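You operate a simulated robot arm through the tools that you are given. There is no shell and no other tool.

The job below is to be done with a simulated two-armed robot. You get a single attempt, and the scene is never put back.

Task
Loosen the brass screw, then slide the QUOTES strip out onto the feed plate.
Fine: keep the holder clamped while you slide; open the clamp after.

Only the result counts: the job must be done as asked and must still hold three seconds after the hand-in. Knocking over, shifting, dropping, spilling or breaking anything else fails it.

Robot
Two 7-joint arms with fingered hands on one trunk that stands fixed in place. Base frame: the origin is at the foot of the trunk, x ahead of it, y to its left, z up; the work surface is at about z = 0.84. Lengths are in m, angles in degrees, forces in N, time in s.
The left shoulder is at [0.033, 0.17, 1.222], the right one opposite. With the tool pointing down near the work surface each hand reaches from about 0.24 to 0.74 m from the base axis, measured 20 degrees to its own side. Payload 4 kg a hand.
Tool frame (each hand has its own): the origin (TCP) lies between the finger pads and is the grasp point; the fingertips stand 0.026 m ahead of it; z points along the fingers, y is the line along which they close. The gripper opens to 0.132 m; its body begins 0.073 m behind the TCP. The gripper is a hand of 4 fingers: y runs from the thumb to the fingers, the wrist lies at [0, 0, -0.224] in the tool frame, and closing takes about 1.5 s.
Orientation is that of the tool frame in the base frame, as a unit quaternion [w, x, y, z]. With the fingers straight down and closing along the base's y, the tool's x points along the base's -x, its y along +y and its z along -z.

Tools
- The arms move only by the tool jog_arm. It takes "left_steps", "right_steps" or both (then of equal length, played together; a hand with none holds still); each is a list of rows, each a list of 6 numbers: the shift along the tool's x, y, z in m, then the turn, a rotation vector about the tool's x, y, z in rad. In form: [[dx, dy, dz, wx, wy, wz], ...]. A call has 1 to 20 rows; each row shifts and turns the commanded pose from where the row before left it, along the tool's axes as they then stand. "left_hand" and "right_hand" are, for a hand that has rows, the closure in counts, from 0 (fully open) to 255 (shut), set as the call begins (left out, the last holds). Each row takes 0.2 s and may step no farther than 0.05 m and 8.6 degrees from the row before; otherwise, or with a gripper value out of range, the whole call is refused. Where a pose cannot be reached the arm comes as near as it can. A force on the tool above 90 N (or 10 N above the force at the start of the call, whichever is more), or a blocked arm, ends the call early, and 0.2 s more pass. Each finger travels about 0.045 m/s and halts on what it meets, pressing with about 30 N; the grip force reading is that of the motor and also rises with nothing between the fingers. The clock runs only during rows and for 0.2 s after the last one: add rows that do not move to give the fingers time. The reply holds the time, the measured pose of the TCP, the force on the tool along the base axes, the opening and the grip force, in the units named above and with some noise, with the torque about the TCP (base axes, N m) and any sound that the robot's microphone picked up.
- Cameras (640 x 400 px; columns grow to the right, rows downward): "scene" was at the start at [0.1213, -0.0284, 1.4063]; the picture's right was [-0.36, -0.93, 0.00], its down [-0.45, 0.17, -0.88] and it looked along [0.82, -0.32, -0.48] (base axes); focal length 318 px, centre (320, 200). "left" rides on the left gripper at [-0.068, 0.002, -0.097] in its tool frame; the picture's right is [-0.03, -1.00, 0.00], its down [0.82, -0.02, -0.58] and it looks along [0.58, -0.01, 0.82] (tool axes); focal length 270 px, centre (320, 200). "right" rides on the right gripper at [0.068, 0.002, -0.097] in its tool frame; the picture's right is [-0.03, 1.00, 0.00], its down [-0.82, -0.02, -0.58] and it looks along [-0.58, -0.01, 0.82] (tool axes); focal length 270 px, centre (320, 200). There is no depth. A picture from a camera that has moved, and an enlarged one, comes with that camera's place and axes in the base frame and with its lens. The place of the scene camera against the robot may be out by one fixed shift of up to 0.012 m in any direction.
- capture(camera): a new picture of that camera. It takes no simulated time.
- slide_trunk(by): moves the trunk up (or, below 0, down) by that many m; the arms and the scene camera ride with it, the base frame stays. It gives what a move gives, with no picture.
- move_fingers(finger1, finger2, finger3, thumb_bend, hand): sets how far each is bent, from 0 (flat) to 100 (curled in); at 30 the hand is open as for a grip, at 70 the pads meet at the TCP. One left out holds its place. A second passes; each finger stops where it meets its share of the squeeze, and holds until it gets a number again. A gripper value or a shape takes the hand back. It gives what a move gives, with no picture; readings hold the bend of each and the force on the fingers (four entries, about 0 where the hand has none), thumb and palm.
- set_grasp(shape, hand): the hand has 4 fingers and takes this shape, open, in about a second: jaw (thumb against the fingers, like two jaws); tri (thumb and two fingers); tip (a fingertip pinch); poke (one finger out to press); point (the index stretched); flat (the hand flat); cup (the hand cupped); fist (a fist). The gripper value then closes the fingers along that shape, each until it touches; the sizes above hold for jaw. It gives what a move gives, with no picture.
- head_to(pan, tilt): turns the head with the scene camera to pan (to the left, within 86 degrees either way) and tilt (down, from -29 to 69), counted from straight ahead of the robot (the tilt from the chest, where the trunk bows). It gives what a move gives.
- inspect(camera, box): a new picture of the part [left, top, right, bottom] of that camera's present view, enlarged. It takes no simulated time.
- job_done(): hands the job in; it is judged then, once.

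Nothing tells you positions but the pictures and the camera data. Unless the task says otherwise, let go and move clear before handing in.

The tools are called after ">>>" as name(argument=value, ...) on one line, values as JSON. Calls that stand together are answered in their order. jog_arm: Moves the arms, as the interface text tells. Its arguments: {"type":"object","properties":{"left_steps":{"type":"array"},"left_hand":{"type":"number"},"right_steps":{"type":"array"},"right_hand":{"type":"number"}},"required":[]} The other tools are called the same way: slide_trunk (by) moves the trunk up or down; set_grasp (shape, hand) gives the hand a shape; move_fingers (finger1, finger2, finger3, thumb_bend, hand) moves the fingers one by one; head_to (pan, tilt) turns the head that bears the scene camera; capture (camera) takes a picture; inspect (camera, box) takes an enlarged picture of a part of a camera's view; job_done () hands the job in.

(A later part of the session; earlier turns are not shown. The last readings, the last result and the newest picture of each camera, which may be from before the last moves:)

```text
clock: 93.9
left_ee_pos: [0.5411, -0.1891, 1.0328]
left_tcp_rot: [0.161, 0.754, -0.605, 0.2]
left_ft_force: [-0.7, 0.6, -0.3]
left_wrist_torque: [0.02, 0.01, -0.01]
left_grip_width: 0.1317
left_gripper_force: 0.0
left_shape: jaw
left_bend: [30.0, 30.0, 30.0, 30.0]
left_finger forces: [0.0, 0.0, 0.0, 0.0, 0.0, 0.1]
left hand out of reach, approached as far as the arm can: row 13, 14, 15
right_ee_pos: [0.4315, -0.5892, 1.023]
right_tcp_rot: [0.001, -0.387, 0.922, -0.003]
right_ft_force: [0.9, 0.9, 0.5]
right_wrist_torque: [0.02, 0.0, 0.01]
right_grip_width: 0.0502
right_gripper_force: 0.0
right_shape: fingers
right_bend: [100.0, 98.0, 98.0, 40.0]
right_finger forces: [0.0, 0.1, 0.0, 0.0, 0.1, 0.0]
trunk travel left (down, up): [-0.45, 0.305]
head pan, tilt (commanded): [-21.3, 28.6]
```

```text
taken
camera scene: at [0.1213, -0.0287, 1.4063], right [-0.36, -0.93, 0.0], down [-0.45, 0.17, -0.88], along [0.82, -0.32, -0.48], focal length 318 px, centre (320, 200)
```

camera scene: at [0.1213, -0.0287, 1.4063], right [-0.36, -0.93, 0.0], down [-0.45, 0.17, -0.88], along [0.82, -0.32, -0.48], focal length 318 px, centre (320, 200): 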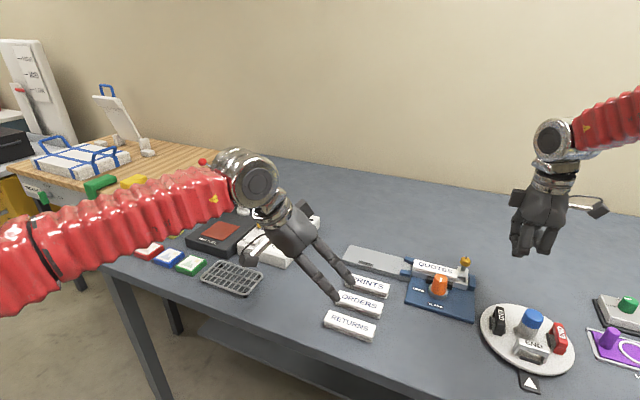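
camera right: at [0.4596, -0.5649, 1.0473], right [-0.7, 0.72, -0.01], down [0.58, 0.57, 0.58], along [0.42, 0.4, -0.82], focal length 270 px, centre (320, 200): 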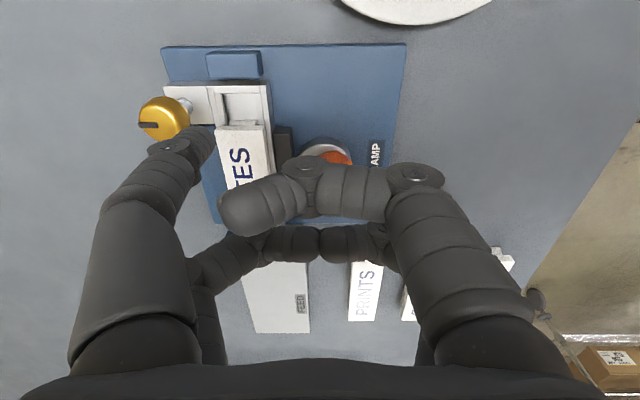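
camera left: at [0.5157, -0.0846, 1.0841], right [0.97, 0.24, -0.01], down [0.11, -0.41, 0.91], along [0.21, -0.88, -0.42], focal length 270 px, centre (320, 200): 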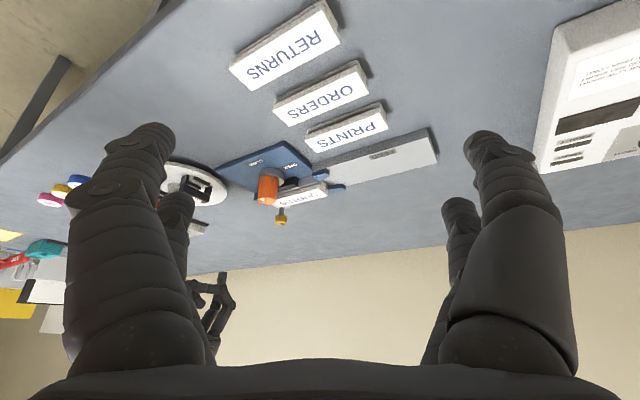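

The left camera now sees the holder from the feed side. I zoom in on the rail mouth.

>>> inspect(camera="left", box=[240, 150, 370, 230])

>>> inspect(camera="left", box=[305, 165, 355, 205])

```text
4.92 times, centred on (305, 190) of left
camera zoom: at [0.5157, -0.0846, 1.0841], right [0.97, 0.24, -0.01], down [0.11, -0.41, 0.91], along [0.21, -0.88, -0.42], focal length 1331 px, centre (394, 249)
```

zoom: 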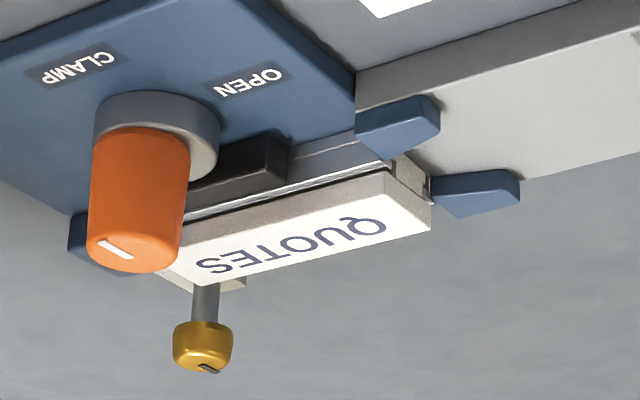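

```text
10.00 times, centred on (330, 185) of left
camera zoom: at [0.5157, -0.0846, 1.0841], right [0.97, 0.24, -0.01], down [0.11, -0.41, 0.91], along [0.21, -0.88, -0.42], focal length 2703 px, centre (220, 350)
```

zoom: 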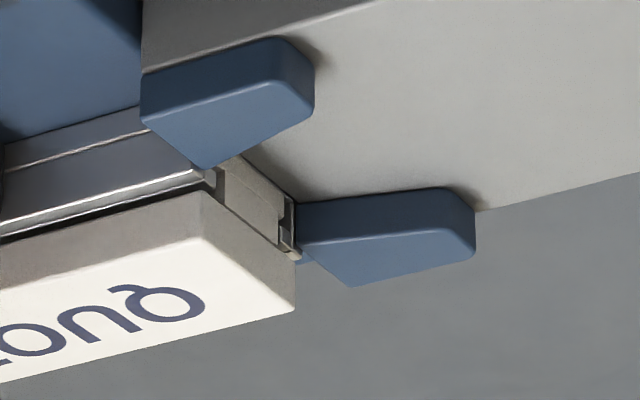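

This view shows the end faces well. I zoom further into the exact spot where strip, rail lips and feed plate meet.

>>> inspect(camera="left", box=[322, 176, 344, 194])

>>> inspect(camera="left", box=[300, 90, 400, 160])

```text
16.00 times, centred on (333, 185) of left
camera zoom: at [0.5157, -0.0846, 1.0841], right [0.97, 0.24, -0.01], down [0.11, -0.41, 0.91], along [0.21, -0.88, -0.42], focal length 4325 px, centre (112, 440)
```

zoom: 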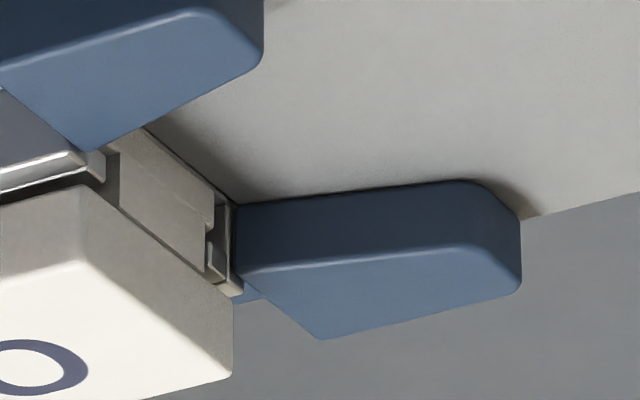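

```text
5.71 times, centred on (350, 125) of left
camera zoom: at [0.5157, -0.0846, 1.0841], right [0.97, 0.24, -0.01], down [0.11, -0.41, 0.91], along [0.21, -0.88, -0.42], focal length 1544 px, centre (149, 629)
```

zoom: 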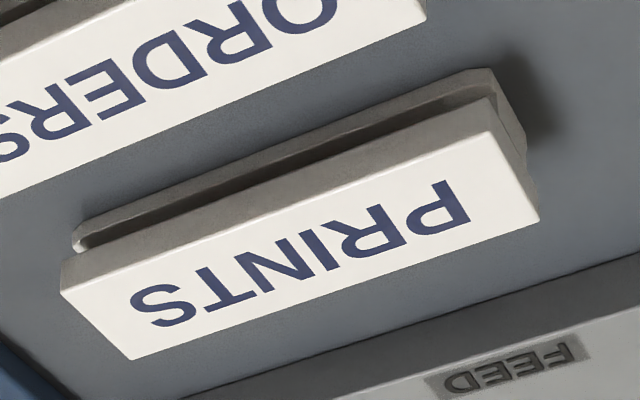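

I zoom in once more on the corner between the flange and the rear guide.

>>> inspect(camera="left", box=[330, 180, 344, 190])

>>> inspect(camera="left", box=[322, 178, 336, 188])

```text
16.00 times, centred on (337, 185) of left
camera zoom: at [0.5157, -0.0846, 1.0841], right [0.97, 0.24, -0.01], down [0.11, -0.41, 0.91], along [0.21, -0.88, -0.42], focal length 4325 px, centre (48, 440)
```

zoom: 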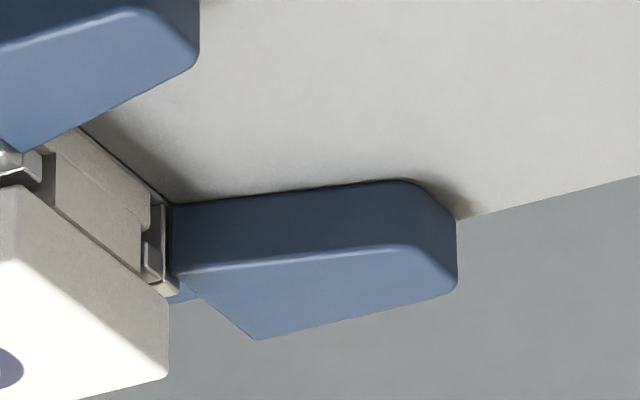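

```text
16.00 times, centred on (329, 183) of left
camera zoom: at [0.5157, -0.0846, 1.0841], right [0.97, 0.24, -0.01], down [0.11, -0.41, 0.91], along [0.21, -0.88, -0.42], focal length 4325 px, centre (176, 472)
```

zoom: 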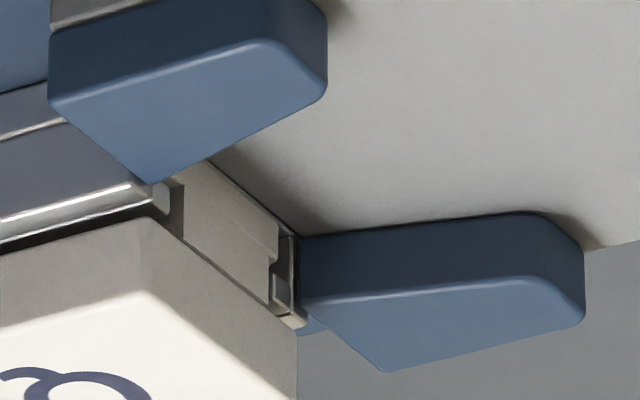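

The left view shows that the flange fits sideways between the guides, but its lower edge sits level with the feed plate's edge and seems to catch on it. I'll pinch the strip near its leading end with thumb and first finger so I can lift it a touch and draw it over. First I shape the fingers in free air.

>>> move_fingers(hand="right", finger1=56, finger2=100, finger3=100, thumb_bend=56)

>>> capture(camera="right")

>>> inspect(camera="scene", box=[480, 120, 620, 270])

```text
clock: 94.9
left_ee_pos: [0.5408, -0.1897, 1.0337]
left_tcp_rot: [0.162, 0.754, -0.605, 0.199]
left_ft_force: [0.1, 0.5, -0.3]
left_wrist_torque: [0.0, 0.05, 0.0]
left_grip_width: 0.1319
left_gripper_force: 0.0
left_shape: jaw
left_bend: [30.0, 30.0, 30.0, 30.0]
left_finger forces: [0.1, 0.0, 0.0, 0.0, 0.1, 0.0]
right_ee_pos: [0.4326, -0.5886, 1.0218]
right_tcp_rot: [0.001, -0.389, 0.921, -0.003]
right_ft_force: [0.0, 0.1, -0.5]
right_wrist_torque: [-0.04, -0.01, -0.01]
right_grip_width: 0.0454
right_gripper_force: 0.1
right_shape: fingers
right_bend: [56.0, 98.0, 97.0, 56.0]
right_finger forces: [0.0, 0.1, 0.0, 0.0, 0.0, 0.0]
trunk travel left (down, up): [-0.45, 0.305]
head pan, tilt (commanded): [-21.3, 28.6]
```

```text
taken
camera right: at [0.3834, -0.6349, 1.1195], right [-0.7, 0.72, 0.0], down [0.58, 0.57, 0.58], along [0.42, 0.4, -0.82], focal length 270 px, centre (320, 200)
```

right: 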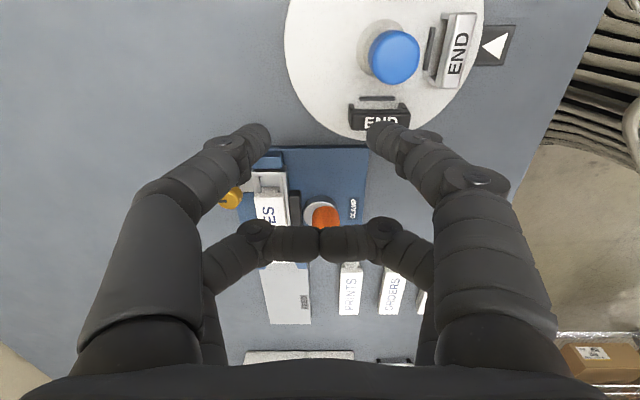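

```text
2.67 times, centred on (550, 195) of scene
camera zoom: at [0.1214, -0.0285, 1.4063], right [-0.36, -0.93, 0.0], down [-0.45, 0.17, -0.88], along [0.82, -0.32, -0.48], focal length 847 px, centre (-293, 213)
```

zoom: 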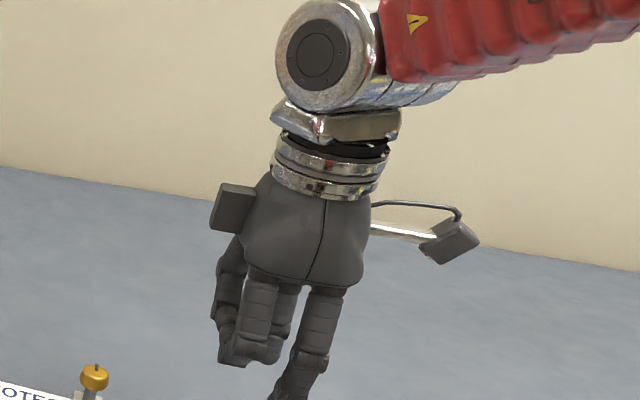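

The thumb and first finger now form an open pinch about 45 mm wide. I move it above the strip's leading end.

>>> jog_arm(right_steps=[[-0.0413, -0.0118, 0, 0, 0, 0], [-0.0413, -0.0118, 0, 0, 0, 0], [-0.0413, -0.0118, 0, 0, 0, 0], [-0.0413, -0.0118, 0, 0, 0, 0], [-0.0412, -0.0119, 0, 0, 0, 0], [0, 0, 0.035, 0, 0, 0], [0, 0, 0.035, 0, 0, 0], [0, 0, 0, 0, 0, 0]])

>>> capture(camera="right")

>>> inspect(camera="left", box=[230, 150, 390, 270])

>>> inspect(camera="scene", box=[370, 200, 490, 300])

```text
clock: 96.7
left_ee_pos: [0.5408, -0.1891, 1.0328]
left_tcp_rot: [0.161, 0.755, -0.604, 0.201]
left_ft_force: [-0.3, -0.6, 0.3]
left_wrist_torque: [0.02, 0.01, -0.01]
left_grip_width: 0.132
left_gripper_force: 0.1
left_shape: jaw
left_bend: [30.0, 30.0, 30.0, 30.0]
left_finger forces: [0.0, 0.0, 0.0, 0.0, 0.1, 0.0]
right_ee_pos: [0.6193, -0.4826, 0.9543]
right_tcp_rot: [0.001, -0.387, 0.922, -0.002]
right_ft_force: [-0.6, 0.1, 0.6]
right_wrist_torque: [-0.01, -0.01, 0.0]
right_grip_width: 0.0452
right_gripper_force: 0.0
right_shape: fingers
right_bend: [56.0, 98.0, 97.0, 56.0]
right_finger forces: [0.0, 0.0, 0.1, 0.1, 0.0, 0.0]
trunk travel left (down, up): [-0.45, 0.305]
head pan, tilt (commanded): [-21.3, 28.6]
```

```text
taken
camera right: at [0.5696, -0.5283, 1.0508], right [-0.7, 0.72, -0.01], down [0.58, 0.57, 0.58], along [0.42, 0.4, -0.82], focal length 270 px, centre (320, 200)
```

right: 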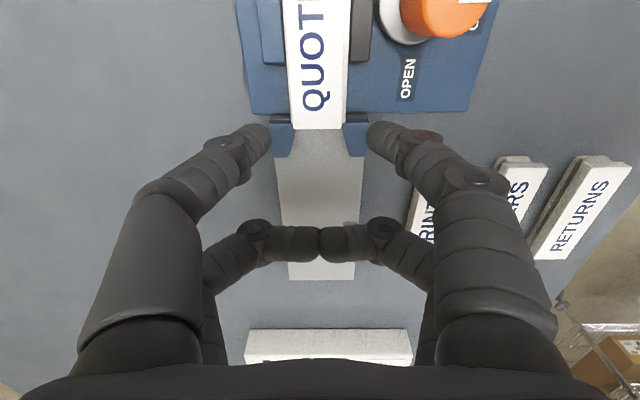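

```text
3.33 times, centred on (310, 210) of left
camera zoom: at [0.5155, -0.0843, 1.0846], right [0.97, 0.24, -0.01], down [0.11, -0.41, 0.91], along [0.21, -0.88, -0.42], focal length 901 px, centre (353, 167)
```

zoom: 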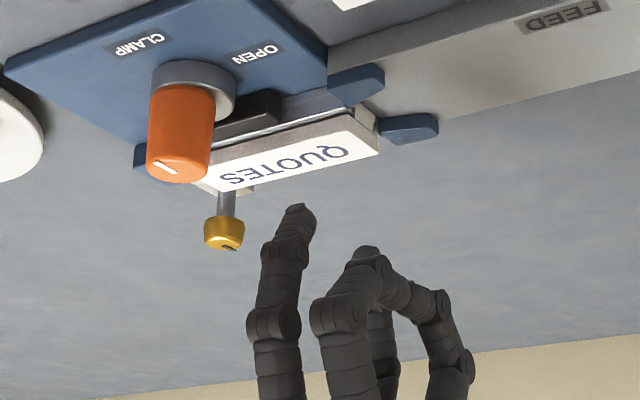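

```text
4.00 times, centred on (430, 250) of scene
camera zoom: at [0.121, -0.0282, 1.4064], right [-0.36, -0.93, 0.0], down [-0.45, 0.17, -0.88], along [0.82, -0.32, -0.48], focal length 1270 px, centre (-120, 0)
```

zoom: 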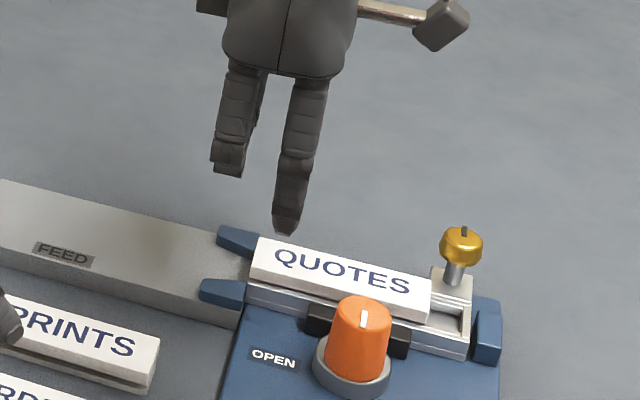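

The strip sits centred under the pinch, with both guides symmetric beside it. I narrow the pinch slightly and come down until the tips are beside the cap.

>>> move_fingers(hand="right", finger1=58, thumb_bend=58)

>>> jog_arm(right_steps=[[0, 0, 0.02, 0, 0, 0], [0, 0, 0.02, 0, 0, 0], [0, 0, 0.014, 0, 0, 0], [0, 0, 0, 0, 0, 0]])

>>> capture(camera="right")

>>> inspect(camera="left", box=[280, 150, 380, 230])

>>> inspect(camera="scene", box=[395, 230, 465, 290])

```text
clock: 97.7
left_ee_pos: [0.5414, -0.1887, 1.0338]
left_tcp_rot: [0.161, 0.754, -0.604, 0.2]
left_ft_force: [0.2, -0.3, 0.2]
left_wrist_torque: [-0.01, 0.0, 0.05]
left_grip_width: 0.1322
left_gripper_force: 0.1
left_shape: jaw
left_bend: [30.0, 30.0, 30.0, 30.0]
left_finger forces: [0.0, 0.1, 0.0, 0.0, 0.1, 0.0]
right_ee_pos: [0.6177, -0.4828, 0.9523]
right_tcp_rot: [0.001, -0.388, 0.922, -0.003]
right_ft_force: [0.1, -0.3, -0.6]
right_wrist_torque: [-0.01, 0.0, -0.04]
right_grip_width: 0.0432
right_gripper_force: 0.2
right_shape: fingers
right_bend: [57.0, 98.0, 97.0, 57.0]
right_finger forces: [0.0, 0.0, 0.0, 0.0, 0.0, 0.0]
trunk travel left (down, up): [-0.45, 0.305]
head pan, tilt (commanded): [-21.3, 28.6]
```

```text
clock: 98.7
left_ee_pos: [0.5424, -0.1898, 1.0338]
left_tcp_rot: [0.161, 0.754, -0.604, 0.2]
left_ft_force: [-0.8, -0.1, 0.4]
left_wrist_torque: [-0.02, 0.0, 0.02]
left_grip_width: 0.1317
left_gripper_force: 0.1
left_shape: jaw
left_bend: [30.0, 30.0, 30.0, 30.0]
left_finger forces: [0.0, 0.0, 0.1, 0.0, 0.1, 0.1]
right_ee_pos: [0.6032, -0.4813, 0.9098]
right_tcp_rot: [0.001, -0.387, 0.922, -0.003]
right_ft_force: [-0.5, 0.1, 0.2]
right_wrist_torque: [-0.02, 0.01, -0.02]
right_grip_width: 0.0426
right_gripper_force: 0.3
right_shape: fingers
right_bend: [57.0, 98.0, 97.0, 57.0]
right_finger forces: [0.0, 0.1, 0.0, 0.1, 0.3, 0.0]
right hand out of reach, approached as far as the arm can: row 1, 2, 3
trunk travel left (down, up): [-0.45, 0.305]
head pan, tilt (commanded): [-21.3, 28.6]
```

```text
taken
camera right: at [0.5532, -0.5258, 1.0059], right [-0.7, 0.72, -0.01], down [0.58, 0.57, 0.58], along [0.42, 0.4, -0.82], focal length 270 px, centre (320, 200)
```

right: 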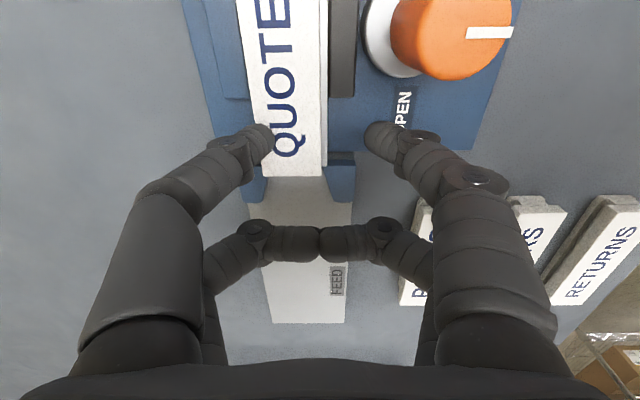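

```text
5.00 times, centred on (330, 190) of left
camera zoom: at [0.516, -0.0843, 1.0842], right [0.97, 0.24, -0.01], down [0.11, -0.41, 0.91], along [0.21, -0.88, -0.42], focal length 1351 px, centre (270, 250)
```

zoom: 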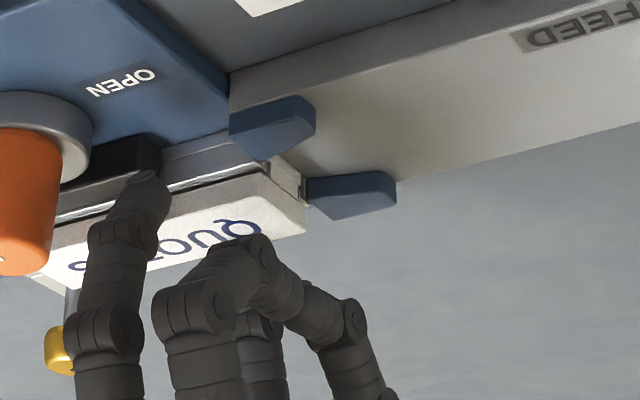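

```text
6.67 times, centred on (430, 260) of scene
camera zoom: at [0.1216, -0.0284, 1.4063], right [-0.36, -0.93, 0.0], down [-0.45, 0.17, -0.88], along [0.82, -0.32, -0.48], focal length 2118 px, centre (-413, -200)
```

zoom: 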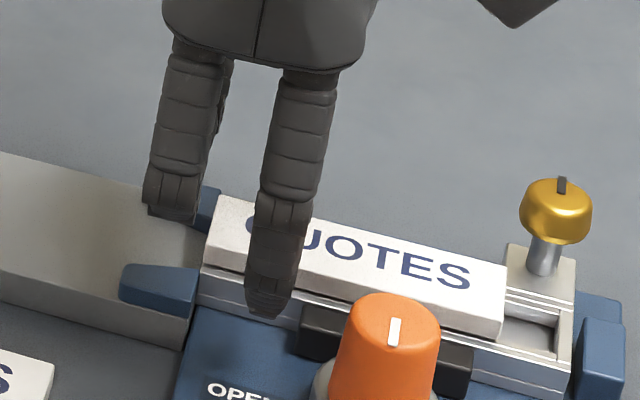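

At this reach the right arm cannot go straight down, so the pinch would not sit squarely; nothing was touched. I lift the right hand away and bring the left camera closer for a sharper look at the blocked mouth.

>>> jog_arm(right_steps=[[0, 0, -0.03, 0, 0, 0], [0.02, 0, -0.035, 0, 0, 0], [0.04, 0, -0.02, 0, 0, 0], [0.045, 0, 0, 0, 0, 0], [0.045, 0, 0, 0, 0, 0]], left_steps=[[0.018, 0, 0.026, 0, 0, 0], [0.018, 0, 0.026, 0, 0, 0], [0.018, 0, 0.026, 0, 0, 0], [0.018, 0, 0.026, 0, 0, 0], [0.018, 0, 0.026, 0, 0, 0]])

>>> capture(camera="left")

>>> capture(camera="scene")

```text
clock: 99.9
left_ee_pos: [0.5637, -0.2922, 0.9845]
left_tcp_rot: [0.161, 0.754, -0.605, 0.2]
left_ft_force: [0.4, -0.3, -0.6]
left_wrist_torque: [-0.03, -0.02, 0.0]
left_grip_width: 0.1319
left_gripper_force: 0.1
left_shape: jaw
left_bend: [30.0, 30.0, 30.0, 30.0]
left_finger forces: [0.1, 0.0, 0.0, 0.0, 0.0, 0.1]
left hand out of reach, approached as far as the arm can: row 4, 5
right_ee_pos: [0.4948, -0.5872, 0.9936]
right_tcp_rot: [0.002, -0.389, 0.921, -0.002]
right_ft_force: [-0.9, -0.7, 0.4]
right_wrist_torque: [0.0, -0.02, -0.01]
right_grip_width: 0.0427
right_gripper_force: 0.1
right_shape: fingers
right_bend: [57.0, 98.0, 97.0, 57.0]
right_finger forces: [0.0, 0.0, 0.0, 0.1, 0.1, 0.1]
trunk travel left (down, up): [-0.45, 0.305]
head pan, tilt (commanded): [-21.3, 28.6]
```

```text
taken
camera left: at [0.5376, -0.1873, 1.0352], right [0.97, 0.24, -0.01], down [0.11, -0.41, 0.91], along [0.21, -0.88, -0.42], focal length 270 px, centre (320, 200)
```

left: 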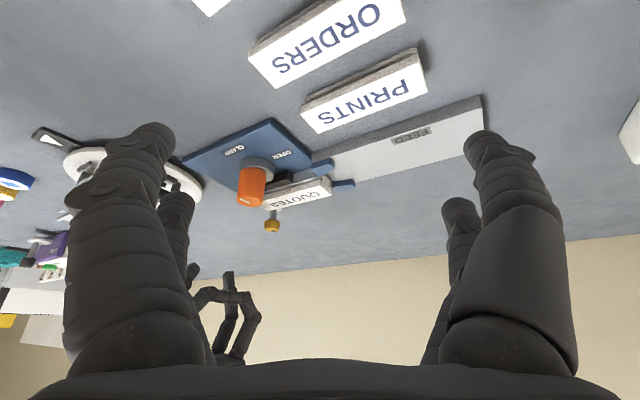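

```text
taken
camera scene: at [0.1204, -0.0294, 1.4063], right [-0.36, -0.93, 0.0], down [-0.45, 0.17, -0.88], along [0.82, -0.32, -0.48], focal length 318 px, centre (320, 200)
```

scene: 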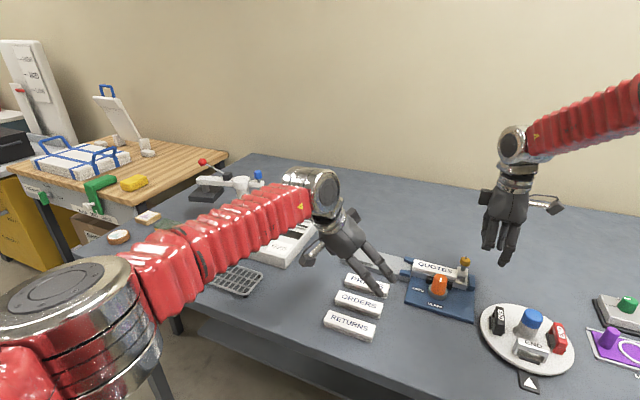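

>>> inspect(camera="left", box=[310, 165, 350, 195])

>>> inspect(camera="left", box=[318, 170, 342, 190])

>>> inspect(camera="left", box=[180, 110, 360, 240])

```text
13.33 times, centred on (330, 180) of left
camera zoom: at [0.5376, -0.1873, 1.0352], right [0.97, 0.24, -0.01], down [0.11, -0.41, 0.91], along [0.21, -0.88, -0.42], focal length 3604 px, centre (187, 467)
```

zoom: 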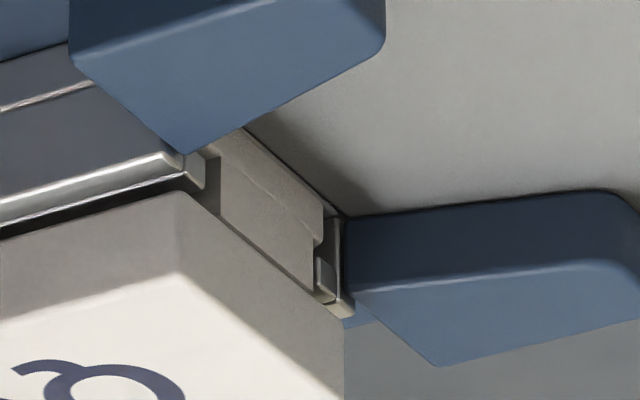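

```text
16.00 times, centred on (330, 180) of left
camera zoom: at [0.5376, -0.1873, 1.0352], right [0.97, 0.24, -0.01], down [0.11, -0.41, 0.91], along [0.21, -0.88, -0.42], focal length 4325 px, centre (160, 520)
```

zoom: 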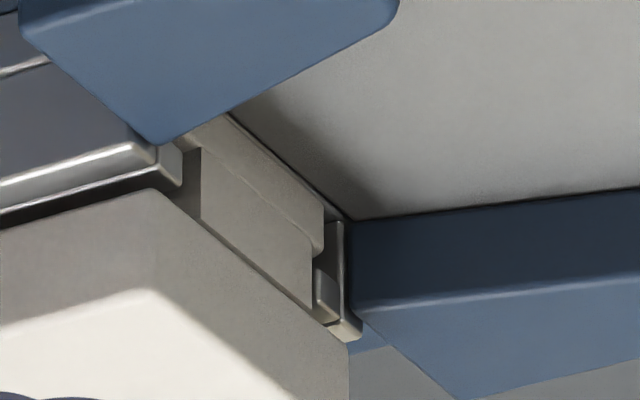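

```text
3.08 times, centred on (270, 175) of left
camera zoom: at [0.5376, -0.1873, 1.0352], right [0.97, 0.24, -0.01], down [0.11, -0.41, 0.91], along [0.21, -0.88, -0.42], focal length 832 px, centre (474, 277)
```

zoom: 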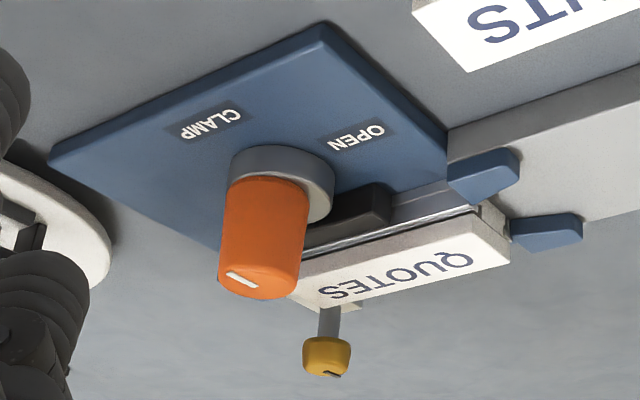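

I compare this with the free end of the PRINTS strip, to see how much of QUOTES's lower flange is hidden behind the feed plate's edge.

>>> inspect(camera="left", box=[400, 45, 440, 105])

>>> inspect(camera="left", box=[316, 172, 338, 200])

```text
6.67 times, centred on (420, 75) of left
camera zoom: at [0.5376, -0.1873, 1.0352], right [0.97, 0.24, -0.01], down [0.11, -0.41, 0.91], along [0.21, -0.88, -0.42], focal length 1802 px, centre (-347, 1033)
```

zoom: 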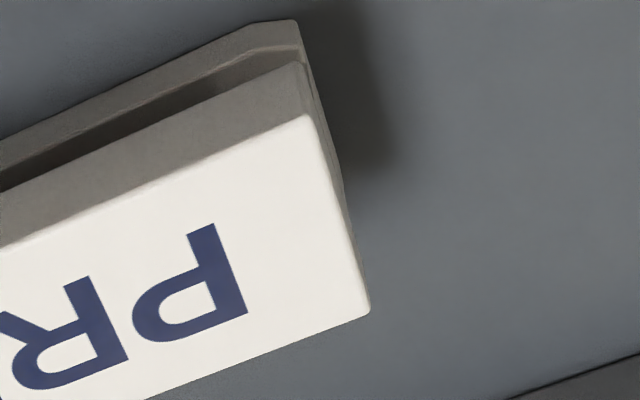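

```text
14.29 times, centred on (327, 186) of left
camera zoom: at [0.5376, -0.1873, 1.0352], right [0.97, 0.24, -0.01], down [0.11, -0.41, 0.91], along [0.21, -0.88, -0.42], focal length 3861 px, centre (220, 400)
```

zoom: 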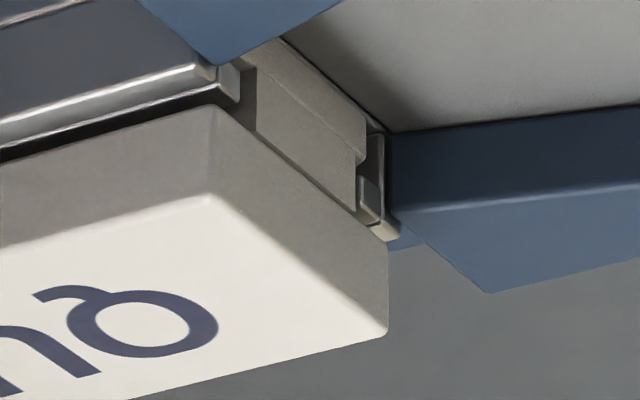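

About half a millimetre of the flange seems hidden behind the feed plate's edge, while the holder has crept 3 mm from its stop. I'll restore the holder to its original seat: retract the left hand, then push the strip back along the rail with the thumb so that it carries the holder back to its end block.

>>> jog_arm(left_steps=[[-0.018, 0, -0.026, 0, 0, 0], [-0.018, 0, -0.026, 0, 0, 0], [-0.018, 0, -0.026, 0, 0, 0], [-0.018, 0, -0.026, 0, 0, 0]])

>>> move_fingers(hand="right", finger1=100, finger2=100, finger3=100, thumb_bend=40)

>>> inspect(camera="left", box=[240, 150, 370, 230])

```text
clock: 100.9
left_ee_pos: [0.5402, -0.1779, 1.0383]
left_tcp_rot: [0.161, 0.754, -0.604, 0.201]
left_ft_force: [0.5, 0.1, -0.2]
left_wrist_torque: [-0.02, 0.0, -0.03]
left_grip_width: 0.1318
left_gripper_force: 0.0
left_shape: jaw
left_bend: [30.0, 30.0, 30.0, 30.0]
left_finger forces: [0.1, 0.0, 0.0, 0.0, 0.0, 0.0]
right_ee_pos: [0.4969, -0.5862, 0.9941]
right_tcp_rot: [0.0, -0.388, 0.922, -0.003]
right_ft_force: [-0.5, -0.3, -0.2]
right_wrist_torque: [0.0, 0.02, 0.01]
right_grip_width: 0.0429
right_gripper_force: 0.1
right_shape: fingers
right_bend: [57.0, 98.0, 97.0, 57.0]
right_finger forces: [0.1, 0.0, 0.1, 0.1, 0.0, 0.0]
trunk travel left (down, up): [-0.45, 0.305]
head pan, tilt (commanded): [-21.3, 28.6]
```

```text
clock: 101.9
left_ee_pos: [0.5404, -0.1796, 1.0376]
left_tcp_rot: [0.16, 0.755, -0.604, 0.2]
left_ft_force: [-0.5, 0.5, 0.1]
left_wrist_torque: [-0.02, 0.05, 0.0]
left_grip_width: 0.1318
left_gripper_force: 0.1
left_shape: jaw
left_bend: [30.0, 30.0, 30.0, 30.0]
left_finger forces: [0.0, 0.0, 0.1, 0.0, 0.0, 0.0]
right_ee_pos: [0.4966, -0.587, 0.9929]
right_tcp_rot: [0.001, -0.388, 0.922, -0.003]
right_ft_force: [-0.1, 1.1, 0.1]
right_wrist_torque: [-0.01, -0.02, -0.01]
right_grip_width: 0.0497
right_gripper_force: 0.1
right_shape: fingers
right_bend: [100.0, 97.0, 97.0, 40.0]
right_finger forces: [0.1, 0.0, 0.1, 0.0, 0.0, 0.0]
trunk travel left (down, up): [-0.45, 0.305]
head pan, tilt (commanded): [-21.3, 28.6]
```

```text
4.92 times, centred on (305, 190) of left
camera zoom: at [0.5146, -0.0754, 1.0893], right [0.97, 0.24, -0.01], down [0.11, -0.41, 0.91], along [0.21, -0.88, -0.42], focal length 1331 px, centre (394, 249)
```

zoom: 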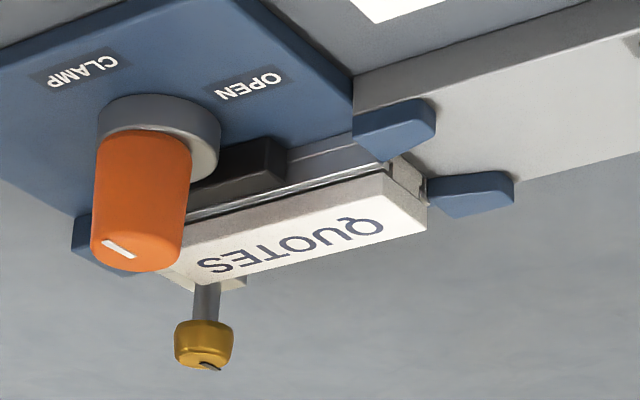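

Now I bring the thumb over the feed plate, just beyond the strip's front end.

>>> jog_arm(right_steps=[[-0.04, 0.0087, 0, 0, 0, 0], [-0.04, 0.0087, 0, 0, 0, 0], [-0.04, 0.0087, 0, 0, 0, 0], [-0.04, 0.0087, 0, 0, 0, 0], [-0.04, 0.0087, 0.015, 0, 0, 0], [0, 0, 0.018, 0, 0, 0], [0, 0, 0, 0, 0, 0]])

>>> capture(camera="right")

>>> inspect(camera="left", box=[250, 140, 410, 260])

>>> inspect(camera="scene", box=[370, 200, 490, 300])

```text
clock: 103.5
left_ee_pos: [0.5404, -0.1798, 1.0383]
left_tcp_rot: [0.161, 0.754, -0.604, 0.2]
left_ft_force: [0.9, -0.1, -0.4]
left_wrist_torque: [-0.03, -0.01, 0.0]
left_grip_width: 0.1319
left_gripper_force: 0.1
left_shape: jaw
left_bend: [30.0, 30.0, 30.0, 30.0]
left_finger forces: [0.0, 0.0, 0.0, 0.0, 0.0, 0.0]
right_ee_pos: [0.6058, -0.414, 0.9602]
right_tcp_rot: [0.0, -0.387, 0.922, -0.004]
right_ft_force: [0.1, 0.2, -0.5]
right_wrist_torque: [-0.01, 0.0, 0.02]
right_grip_width: 0.0496
right_gripper_force: 0.0
right_shape: fingers
right_bend: [100.0, 97.0, 97.0, 40.0]
right_finger forces: [0.0, 0.0, 0.1, 0.0, 0.0, 0.0]
trunk travel left (down, up): [-0.45, 0.305]
head pan, tilt (commanded): [-21.3, 28.6]
```

```text
taken
camera right: at [0.5568, -0.4594, 1.0573], right [-0.7, 0.72, 0.0], down [0.58, 0.57, 0.58], along [0.42, 0.4, -0.82], focal length 270 px, centre (320, 200)
```

right: 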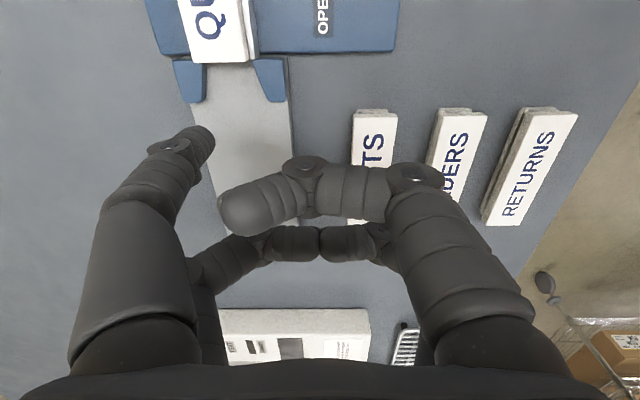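

```text
3.33 times, centred on (330, 200) of left
camera zoom: at [0.5149, -0.075, 1.0893], right [0.97, 0.24, -0.01], down [0.11, -0.41, 0.91], along [0.21, -0.88, -0.42], focal length 901 px, centre (287, 200)
```

zoom: 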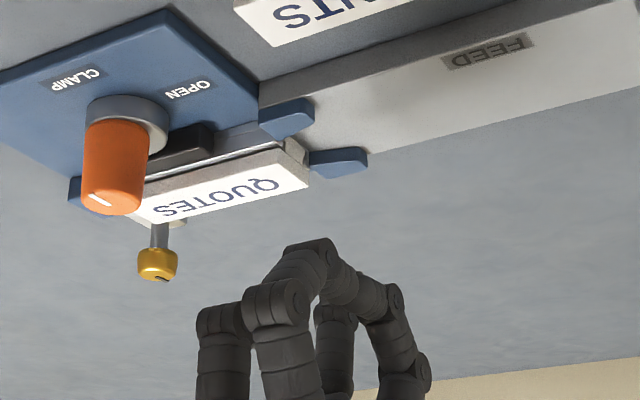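

```text
4.00 times, centred on (430, 250) of scene
camera zoom: at [0.1219, -0.0282, 1.4062], right [-0.36, -0.93, 0.0], down [-0.45, 0.17, -0.88], along [0.82, -0.32, -0.48], focal length 1270 px, centre (-120, 0)
```

zoom: 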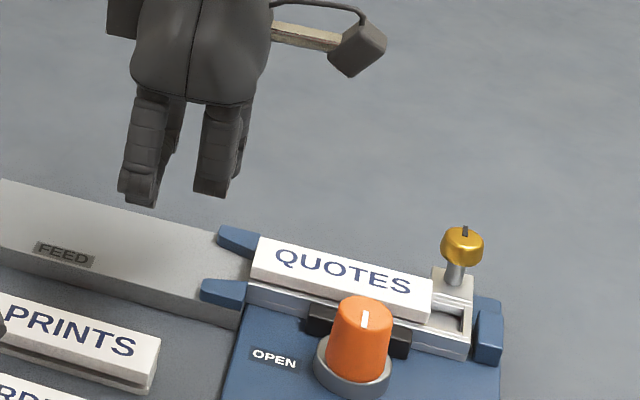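

The thumb is in line with the strip's front end, about 16 mm beyond it. I lower it to cap height over the feed plate.

>>> jog_arm(right_steps=[[0, 0, 0.02, 0, 0, 0], [0, 0, 0.02, 0, 0, 0], [0, 0, 0.016, 0, 0, 0], [0, 0, 0, 0, 0, 0]])

>>> inspect(camera="right", box=[100, 40, 340, 220])

>>> inspect(camera="left", box=[290, 150, 370, 210])

```text
clock: 104.5
left_ee_pos: [0.5404, -0.1792, 1.039]
left_tcp_rot: [0.162, 0.754, -0.605, 0.199]
left_ft_force: [-1.2, 0.2, -0.3]
left_wrist_torque: [-0.03, 0.01, 0.03]
left_grip_width: 0.1319
left_gripper_force: 0.1
left_shape: jaw
left_bend: [30.0, 30.0, 30.0, 30.0]
left_finger forces: [0.0, 0.0, 0.1, 0.0, 0.0, 0.1]
right_ee_pos: [0.6042, -0.4135, 0.9054]
right_tcp_rot: [0.002, -0.388, 0.921, -0.003]
right_ft_force: [0.4, 1.1, 0.7]
right_wrist_torque: [-0.02, -0.04, 0.0]
right_grip_width: 0.0498
right_gripper_force: 0.1
right_shape: fingers
right_bend: [100.0, 97.0, 97.0, 40.0]
right_finger forces: [0.0, 0.1, 0.0, 0.0, 0.0, 0.1]
trunk travel left (down, up): [-0.45, 0.305]
head pan, tilt (commanded): [-21.3, 28.6]
```

```text
2.22 times, centred on (220, 130) of right
camera zoom: at [0.5553, -0.4602, 1.0017], right [-0.7, 0.72, -0.01], down [0.58, 0.57, 0.58], along [0.42, 0.4, -0.82], focal length 601 px, centre (542, 356)
```

zoom: 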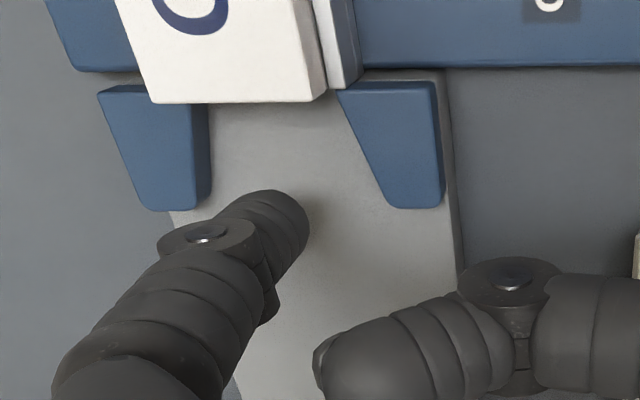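

```text
6.67 times, centred on (330, 180) of left
camera zoom: at [0.5145, -0.0753, 1.0894], right [0.97, 0.24, -0.01], down [0.11, -0.41, 0.91], along [0.21, -0.88, -0.42], focal length 1802 px, centre (253, 333)
```

zoom: 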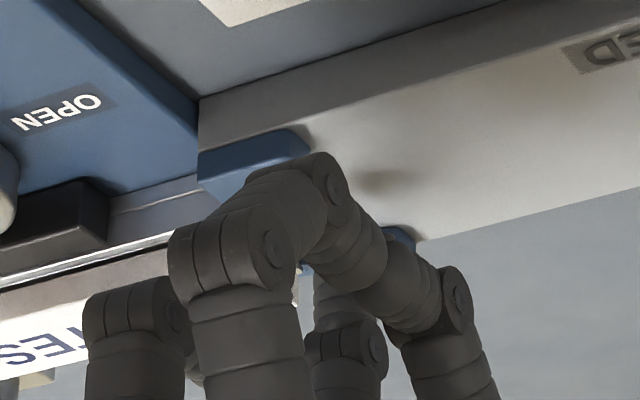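

This gives a clear top view of the mouth. I now push the strip back along the rail in small steps.

>>> jog_arm(right_steps=[[0.006, 0, 0, 0, 0, 0], [0.006, 0, 0, 0, 0, 0], [0.006, 0, 0, 0, 0, 0], [0, 0, 0, 0, 0, 0]])

>>> inspect(camera="right", box=[100, 40, 340, 220])

>>> jog_arm(right_steps=[[0.005, 0, 0, 0, 0, 0], [0.005, 0, 0, 0, 0, 0], [0.005, 0, 0, 0, 0, 0], [0, 0, 0, 0, 0, 0]])

>>> inspect(camera="right", box=[100, 40, 340, 220])

>>> inspect(camera="scene", box=[400, 240, 490, 310])

```text
clock: 105.5
left_ee_pos: [0.5406, -0.18, 1.0385]
left_tcp_rot: [0.161, 0.754, -0.604, 0.2]
left_ft_force: [0.1, 0.3, -0.2]
left_wrist_torque: [-0.02, 0.0, 0.01]
left_grip_width: 0.132
left_gripper_force: 0.0
left_shape: jaw
left_bend: [30.0, 30.0, 30.0, 30.0]
left_finger forces: [0.1, 0.0, 0.0, 0.0, 0.0, 0.1]
right_ee_pos: [0.5936, -0.4279, 0.9045]
right_tcp_rot: [0.001, -0.388, 0.922, -0.002]
right_ft_force: [0.4, 1.3, -0.1]
right_wrist_torque: [-0.02, -0.02, -0.02]
right_grip_width: 0.0498
right_gripper_force: 0.1
right_shape: fingers
right_bend: [100.0, 97.0, 97.0, 40.0]
right_finger forces: [0.1, 0.0, 0.0, 0.1, 0.0, 0.0]
trunk travel left (down, up): [-0.45, 0.305]
head pan, tilt (commanded): [-21.3, 28.6]
```

```text
2.22 times, centred on (220, 130) of right
camera zoom: at [0.5445, -0.4728, 1.0013], right [-0.7, 0.72, -0.01], down [0.58, 0.57, 0.58], along [0.42, 0.4, -0.82], focal length 601 px, centre (542, 356)
```

zoom: 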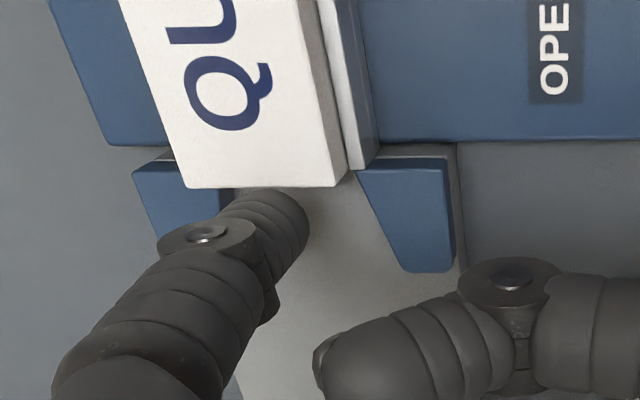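

```text
clock: 106.5
left_ee_pos: [0.5394, -0.1793, 1.0387]
left_tcp_rot: [0.162, 0.753, -0.605, 0.2]
left_ft_force: [-0.1, 0.4, 0.1]
left_wrist_torque: [-0.01, -0.02, -0.03]
left_grip_width: 0.132
left_gripper_force: 0.0
left_shape: jaw
left_bend: [30.0, 30.0, 30.0, 30.0]
left_finger forces: [0.1, 0.0, 0.1, 0.0, 0.0, 0.0]
right_ee_pos: [0.5827, -0.4385, 0.9041]
right_tcp_rot: [0.002, -0.389, 0.921, -0.003]
right_ft_force: [1.4, 0.1, 0.3]
right_wrist_torque: [-0.01, -0.02, 0.03]
right_grip_width: 0.05
right_gripper_force: 0.1
right_shape: fingers
right_bend: [100.0, 97.0, 97.0, 40.0]
right_finger forces: [0.0, 0.1, 0.1, 0.0, 0.3, 0.0]
trunk travel left (down, up): [-0.45, 0.305]
head pan, tilt (commanded): [-21.3, 28.6]
```

```text
2.22 times, centred on (220, 130) of right
camera zoom: at [0.5339, -0.4834, 1.0017], right [-0.7, 0.72, 0.0], down [0.58, 0.57, 0.58], along [0.42, 0.4, -0.82], focal length 601 px, centre (542, 356)
```

zoom: 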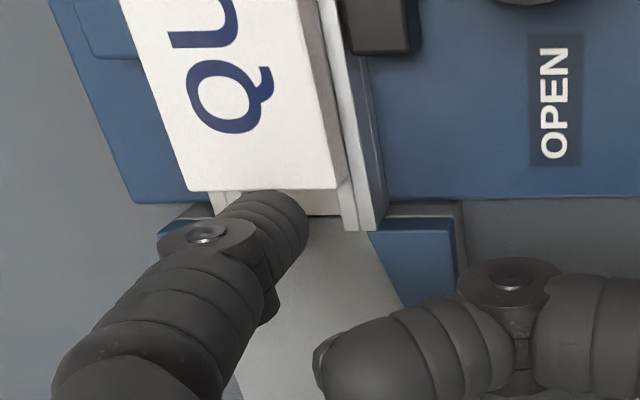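

```text
5.71 times, centred on (445, 275) of scene
camera zoom: at [0.1218, -0.0284, 1.4062], right [-0.36, -0.93, 0.0], down [-0.45, 0.17, -0.88], along [0.82, -0.32, -0.48], focal length 1815 px, centre (-394, -229)
```

zoom: 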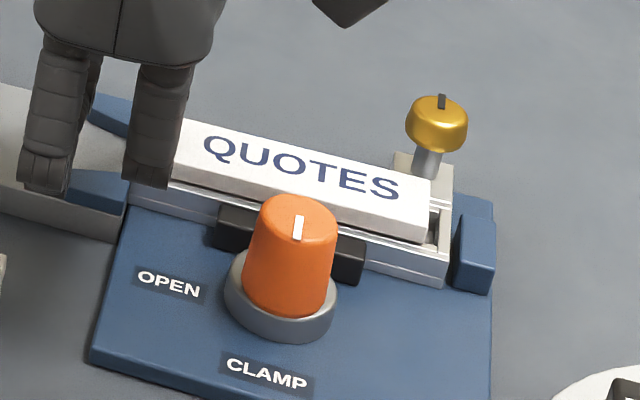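

The strip slides back freely. I continue gently until it reaches the rail's end wall and carries the holder back to its stop.

>>> jog_arm(right_steps=[[0.003, 0, 0, 0, 0, 0], [0.003, 0, 0, 0, 0, 0], [0, 0, 0, 0, 0, 0]])

>>> jog_arm(right_steps=[[0.003, 0, 0, 0, 0, 0], [0, 0, 0, 0, 0, 0]])

>>> inspect(camera="scene", box=[450, 255, 490, 295])

```text
clock: 107.3
left_ee_pos: [0.5404, -0.1807, 1.0383]
left_tcp_rot: [0.161, 0.754, -0.604, 0.2]
left_ft_force: [-0.4, -0.1, 0.0]
left_wrist_torque: [-0.04, 0.0, -0.02]
left_grip_width: 0.132
left_gripper_force: 0.1
left_shape: jaw
left_bend: [30.0, 30.0, 30.0, 30.0]
left_finger forces: [0.0, 0.0, 0.1, 0.0, 0.1, 0.0]
right_ee_pos: [0.5789, -0.4415, 0.9031]
right_tcp_rot: [0.0, -0.387, 0.922, -0.002]
right_ft_force: [0.1, -0.3, 0.3]
right_wrist_torque: [-0.01, 0.0, 0.01]
right_grip_width: 0.0499
right_gripper_force: 0.6
right_shape: fingers
right_bend: [100.0, 97.0, 97.0, 40.0]
right_finger forces: [0.1, 0.0, 0.0, 0.0, 0.6, 0.0]
trunk travel left (down, up): [-0.45, 0.305]
head pan, tilt (commanded): [-21.3, 28.6]
```

```text
clock: 107.9
left_ee_pos: [0.5407, -0.18, 1.0383]
left_tcp_rot: [0.161, 0.755, -0.604, 0.2]
left_ft_force: [0.7, -0.4, 0.8]
left_wrist_torque: [0.0, -0.01, 0.01]
left_grip_width: 0.1322
left_gripper_force: 0.0
left_shape: jaw
left_bend: [30.0, 30.0, 30.0, 30.0]
left_finger forces: [0.1, 0.0, 0.0, 0.0, 0.1, 0.0]
right_ee_pos: [0.5768, -0.4448, 0.9036]
right_tcp_rot: [0.001, -0.387, 0.922, -0.003]
right_ft_force: [-0.4, -0.3, 0.1]
right_wrist_torque: [-0.02, -0.02, 0.03]
right_grip_width: 0.0498
right_gripper_force: 0.7
right_shape: fingers
right_bend: [100.0, 97.0, 97.0, 40.0]
right_finger forces: [0.0, 0.0, 0.0, 0.0, 0.7, 0.0]
trunk travel left (down, up): [-0.45, 0.305]
head pan, tilt (commanded): [-21.3, 28.6]
```

```text
10.00 times, centred on (470, 275) of scene
camera zoom: at [0.1218, -0.0284, 1.4062], right [-0.36, -0.93, 0.0], down [-0.45, 0.17, -0.88], along [0.82, -0.32, -0.48], focal length 3176 px, centre (-1180, -550)
```

zoom: 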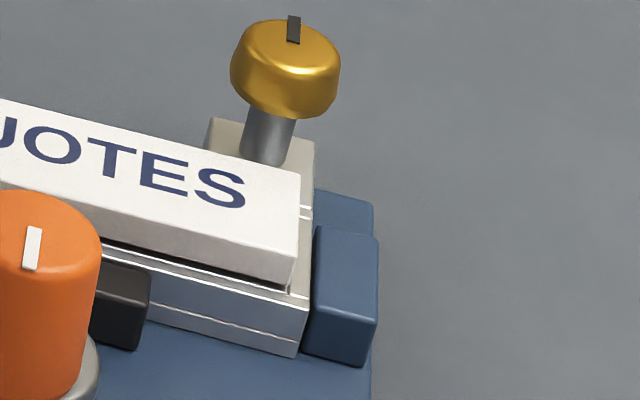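

>>> jog_arm(right_steps=[[0.003, 0, 0, 0, 0, 0], [0, 0, 0, 0, 0, 0]])

>>> jog_arm(right_steps=[[0.003, 0, 0, 0, 0, 0], [0, 0, 0, 0, 0, 0]])

>>> inspect(camera="scene", box=[450, 255, 490, 295])

```text
clock: 108.5
left_ee_pos: [0.5408, -0.1794, 1.0374]
left_tcp_rot: [0.161, 0.754, -0.604, 0.201]
left_ft_force: [0.5, -0.5, -0.6]
left_wrist_torque: [-0.02, -0.03, -0.03]
left_grip_width: 0.1319
left_gripper_force: 0.1
left_shape: jaw
left_bend: [30.0, 30.0, 30.0, 30.0]
left_finger forces: [0.0, 0.0, 0.0, 0.1, 0.1, 0.0]
right_ee_pos: [0.5748, -0.4454, 0.9043]
right_tcp_rot: [0.001, -0.388, 0.922, -0.003]
right_ft_force: [3.0, 1.4, 1.1]
right_wrist_torque: [-0.01, -0.07, 0.11]
right_grip_width: 0.0498
right_gripper_force: 1.3
right_shape: fingers
right_bend: [100.0, 97.0, 97.0, 40.0]
right_finger forces: [0.1, 0.1, 0.0, 0.0, 2.3, 0.1]
trunk travel left (down, up): [-0.45, 0.305]
head pan, tilt (commanded): [-21.3, 28.6]
```

```text
clock: 109.1
left_ee_pos: [0.5408, -0.1792, 1.0383]
left_tcp_rot: [0.161, 0.754, -0.604, 0.2]
left_ft_force: [-0.1, 0.4, -0.2]
left_wrist_torque: [0.04, 0.0, 0.0]
left_grip_width: 0.1321
left_gripper_force: 0.0
left_shape: jaw
left_bend: [30.0, 30.0, 30.0, 30.0]
left_finger forces: [0.0, 0.0, 0.1, 0.0, 0.0, 0.0]
right_ee_pos: [0.5723, -0.4482, 0.9049]
right_tcp_rot: [0.001, -0.388, 0.922, -0.002]
right_ft_force: [5.0, 5.7, 0.5]
right_wrist_torque: [0.08, -0.15, 0.43]
right_grip_width: 0.0498
right_gripper_force: 3.6
right_shape: fingers
right_bend: [100.0, 97.0, 97.0, 40.0]
right_finger forces: [0.0, 0.0, 0.0, 0.1, 7.2, 0.1]
trunk travel left (down, up): [-0.45, 0.305]
head pan, tilt (commanded): [-21.3, 28.6]
```

```text
10.00 times, centred on (470, 275) of scene
camera zoom: at [0.1222, -0.0278, 1.4062], right [-0.36, -0.93, 0.0], down [-0.45, 0.17, -0.88], along [0.82, -0.32, -0.48], focal length 3176 px, centre (-1180, -550)
```

zoom: 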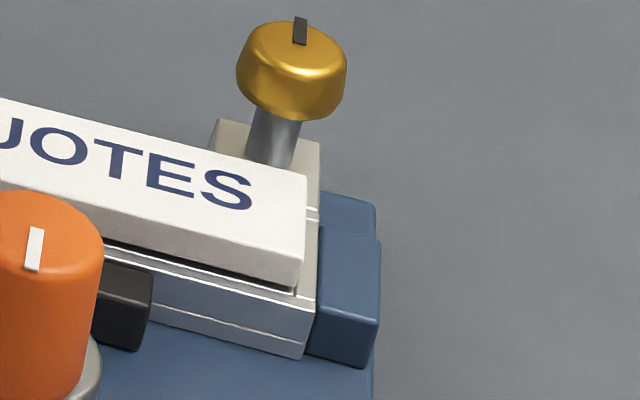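

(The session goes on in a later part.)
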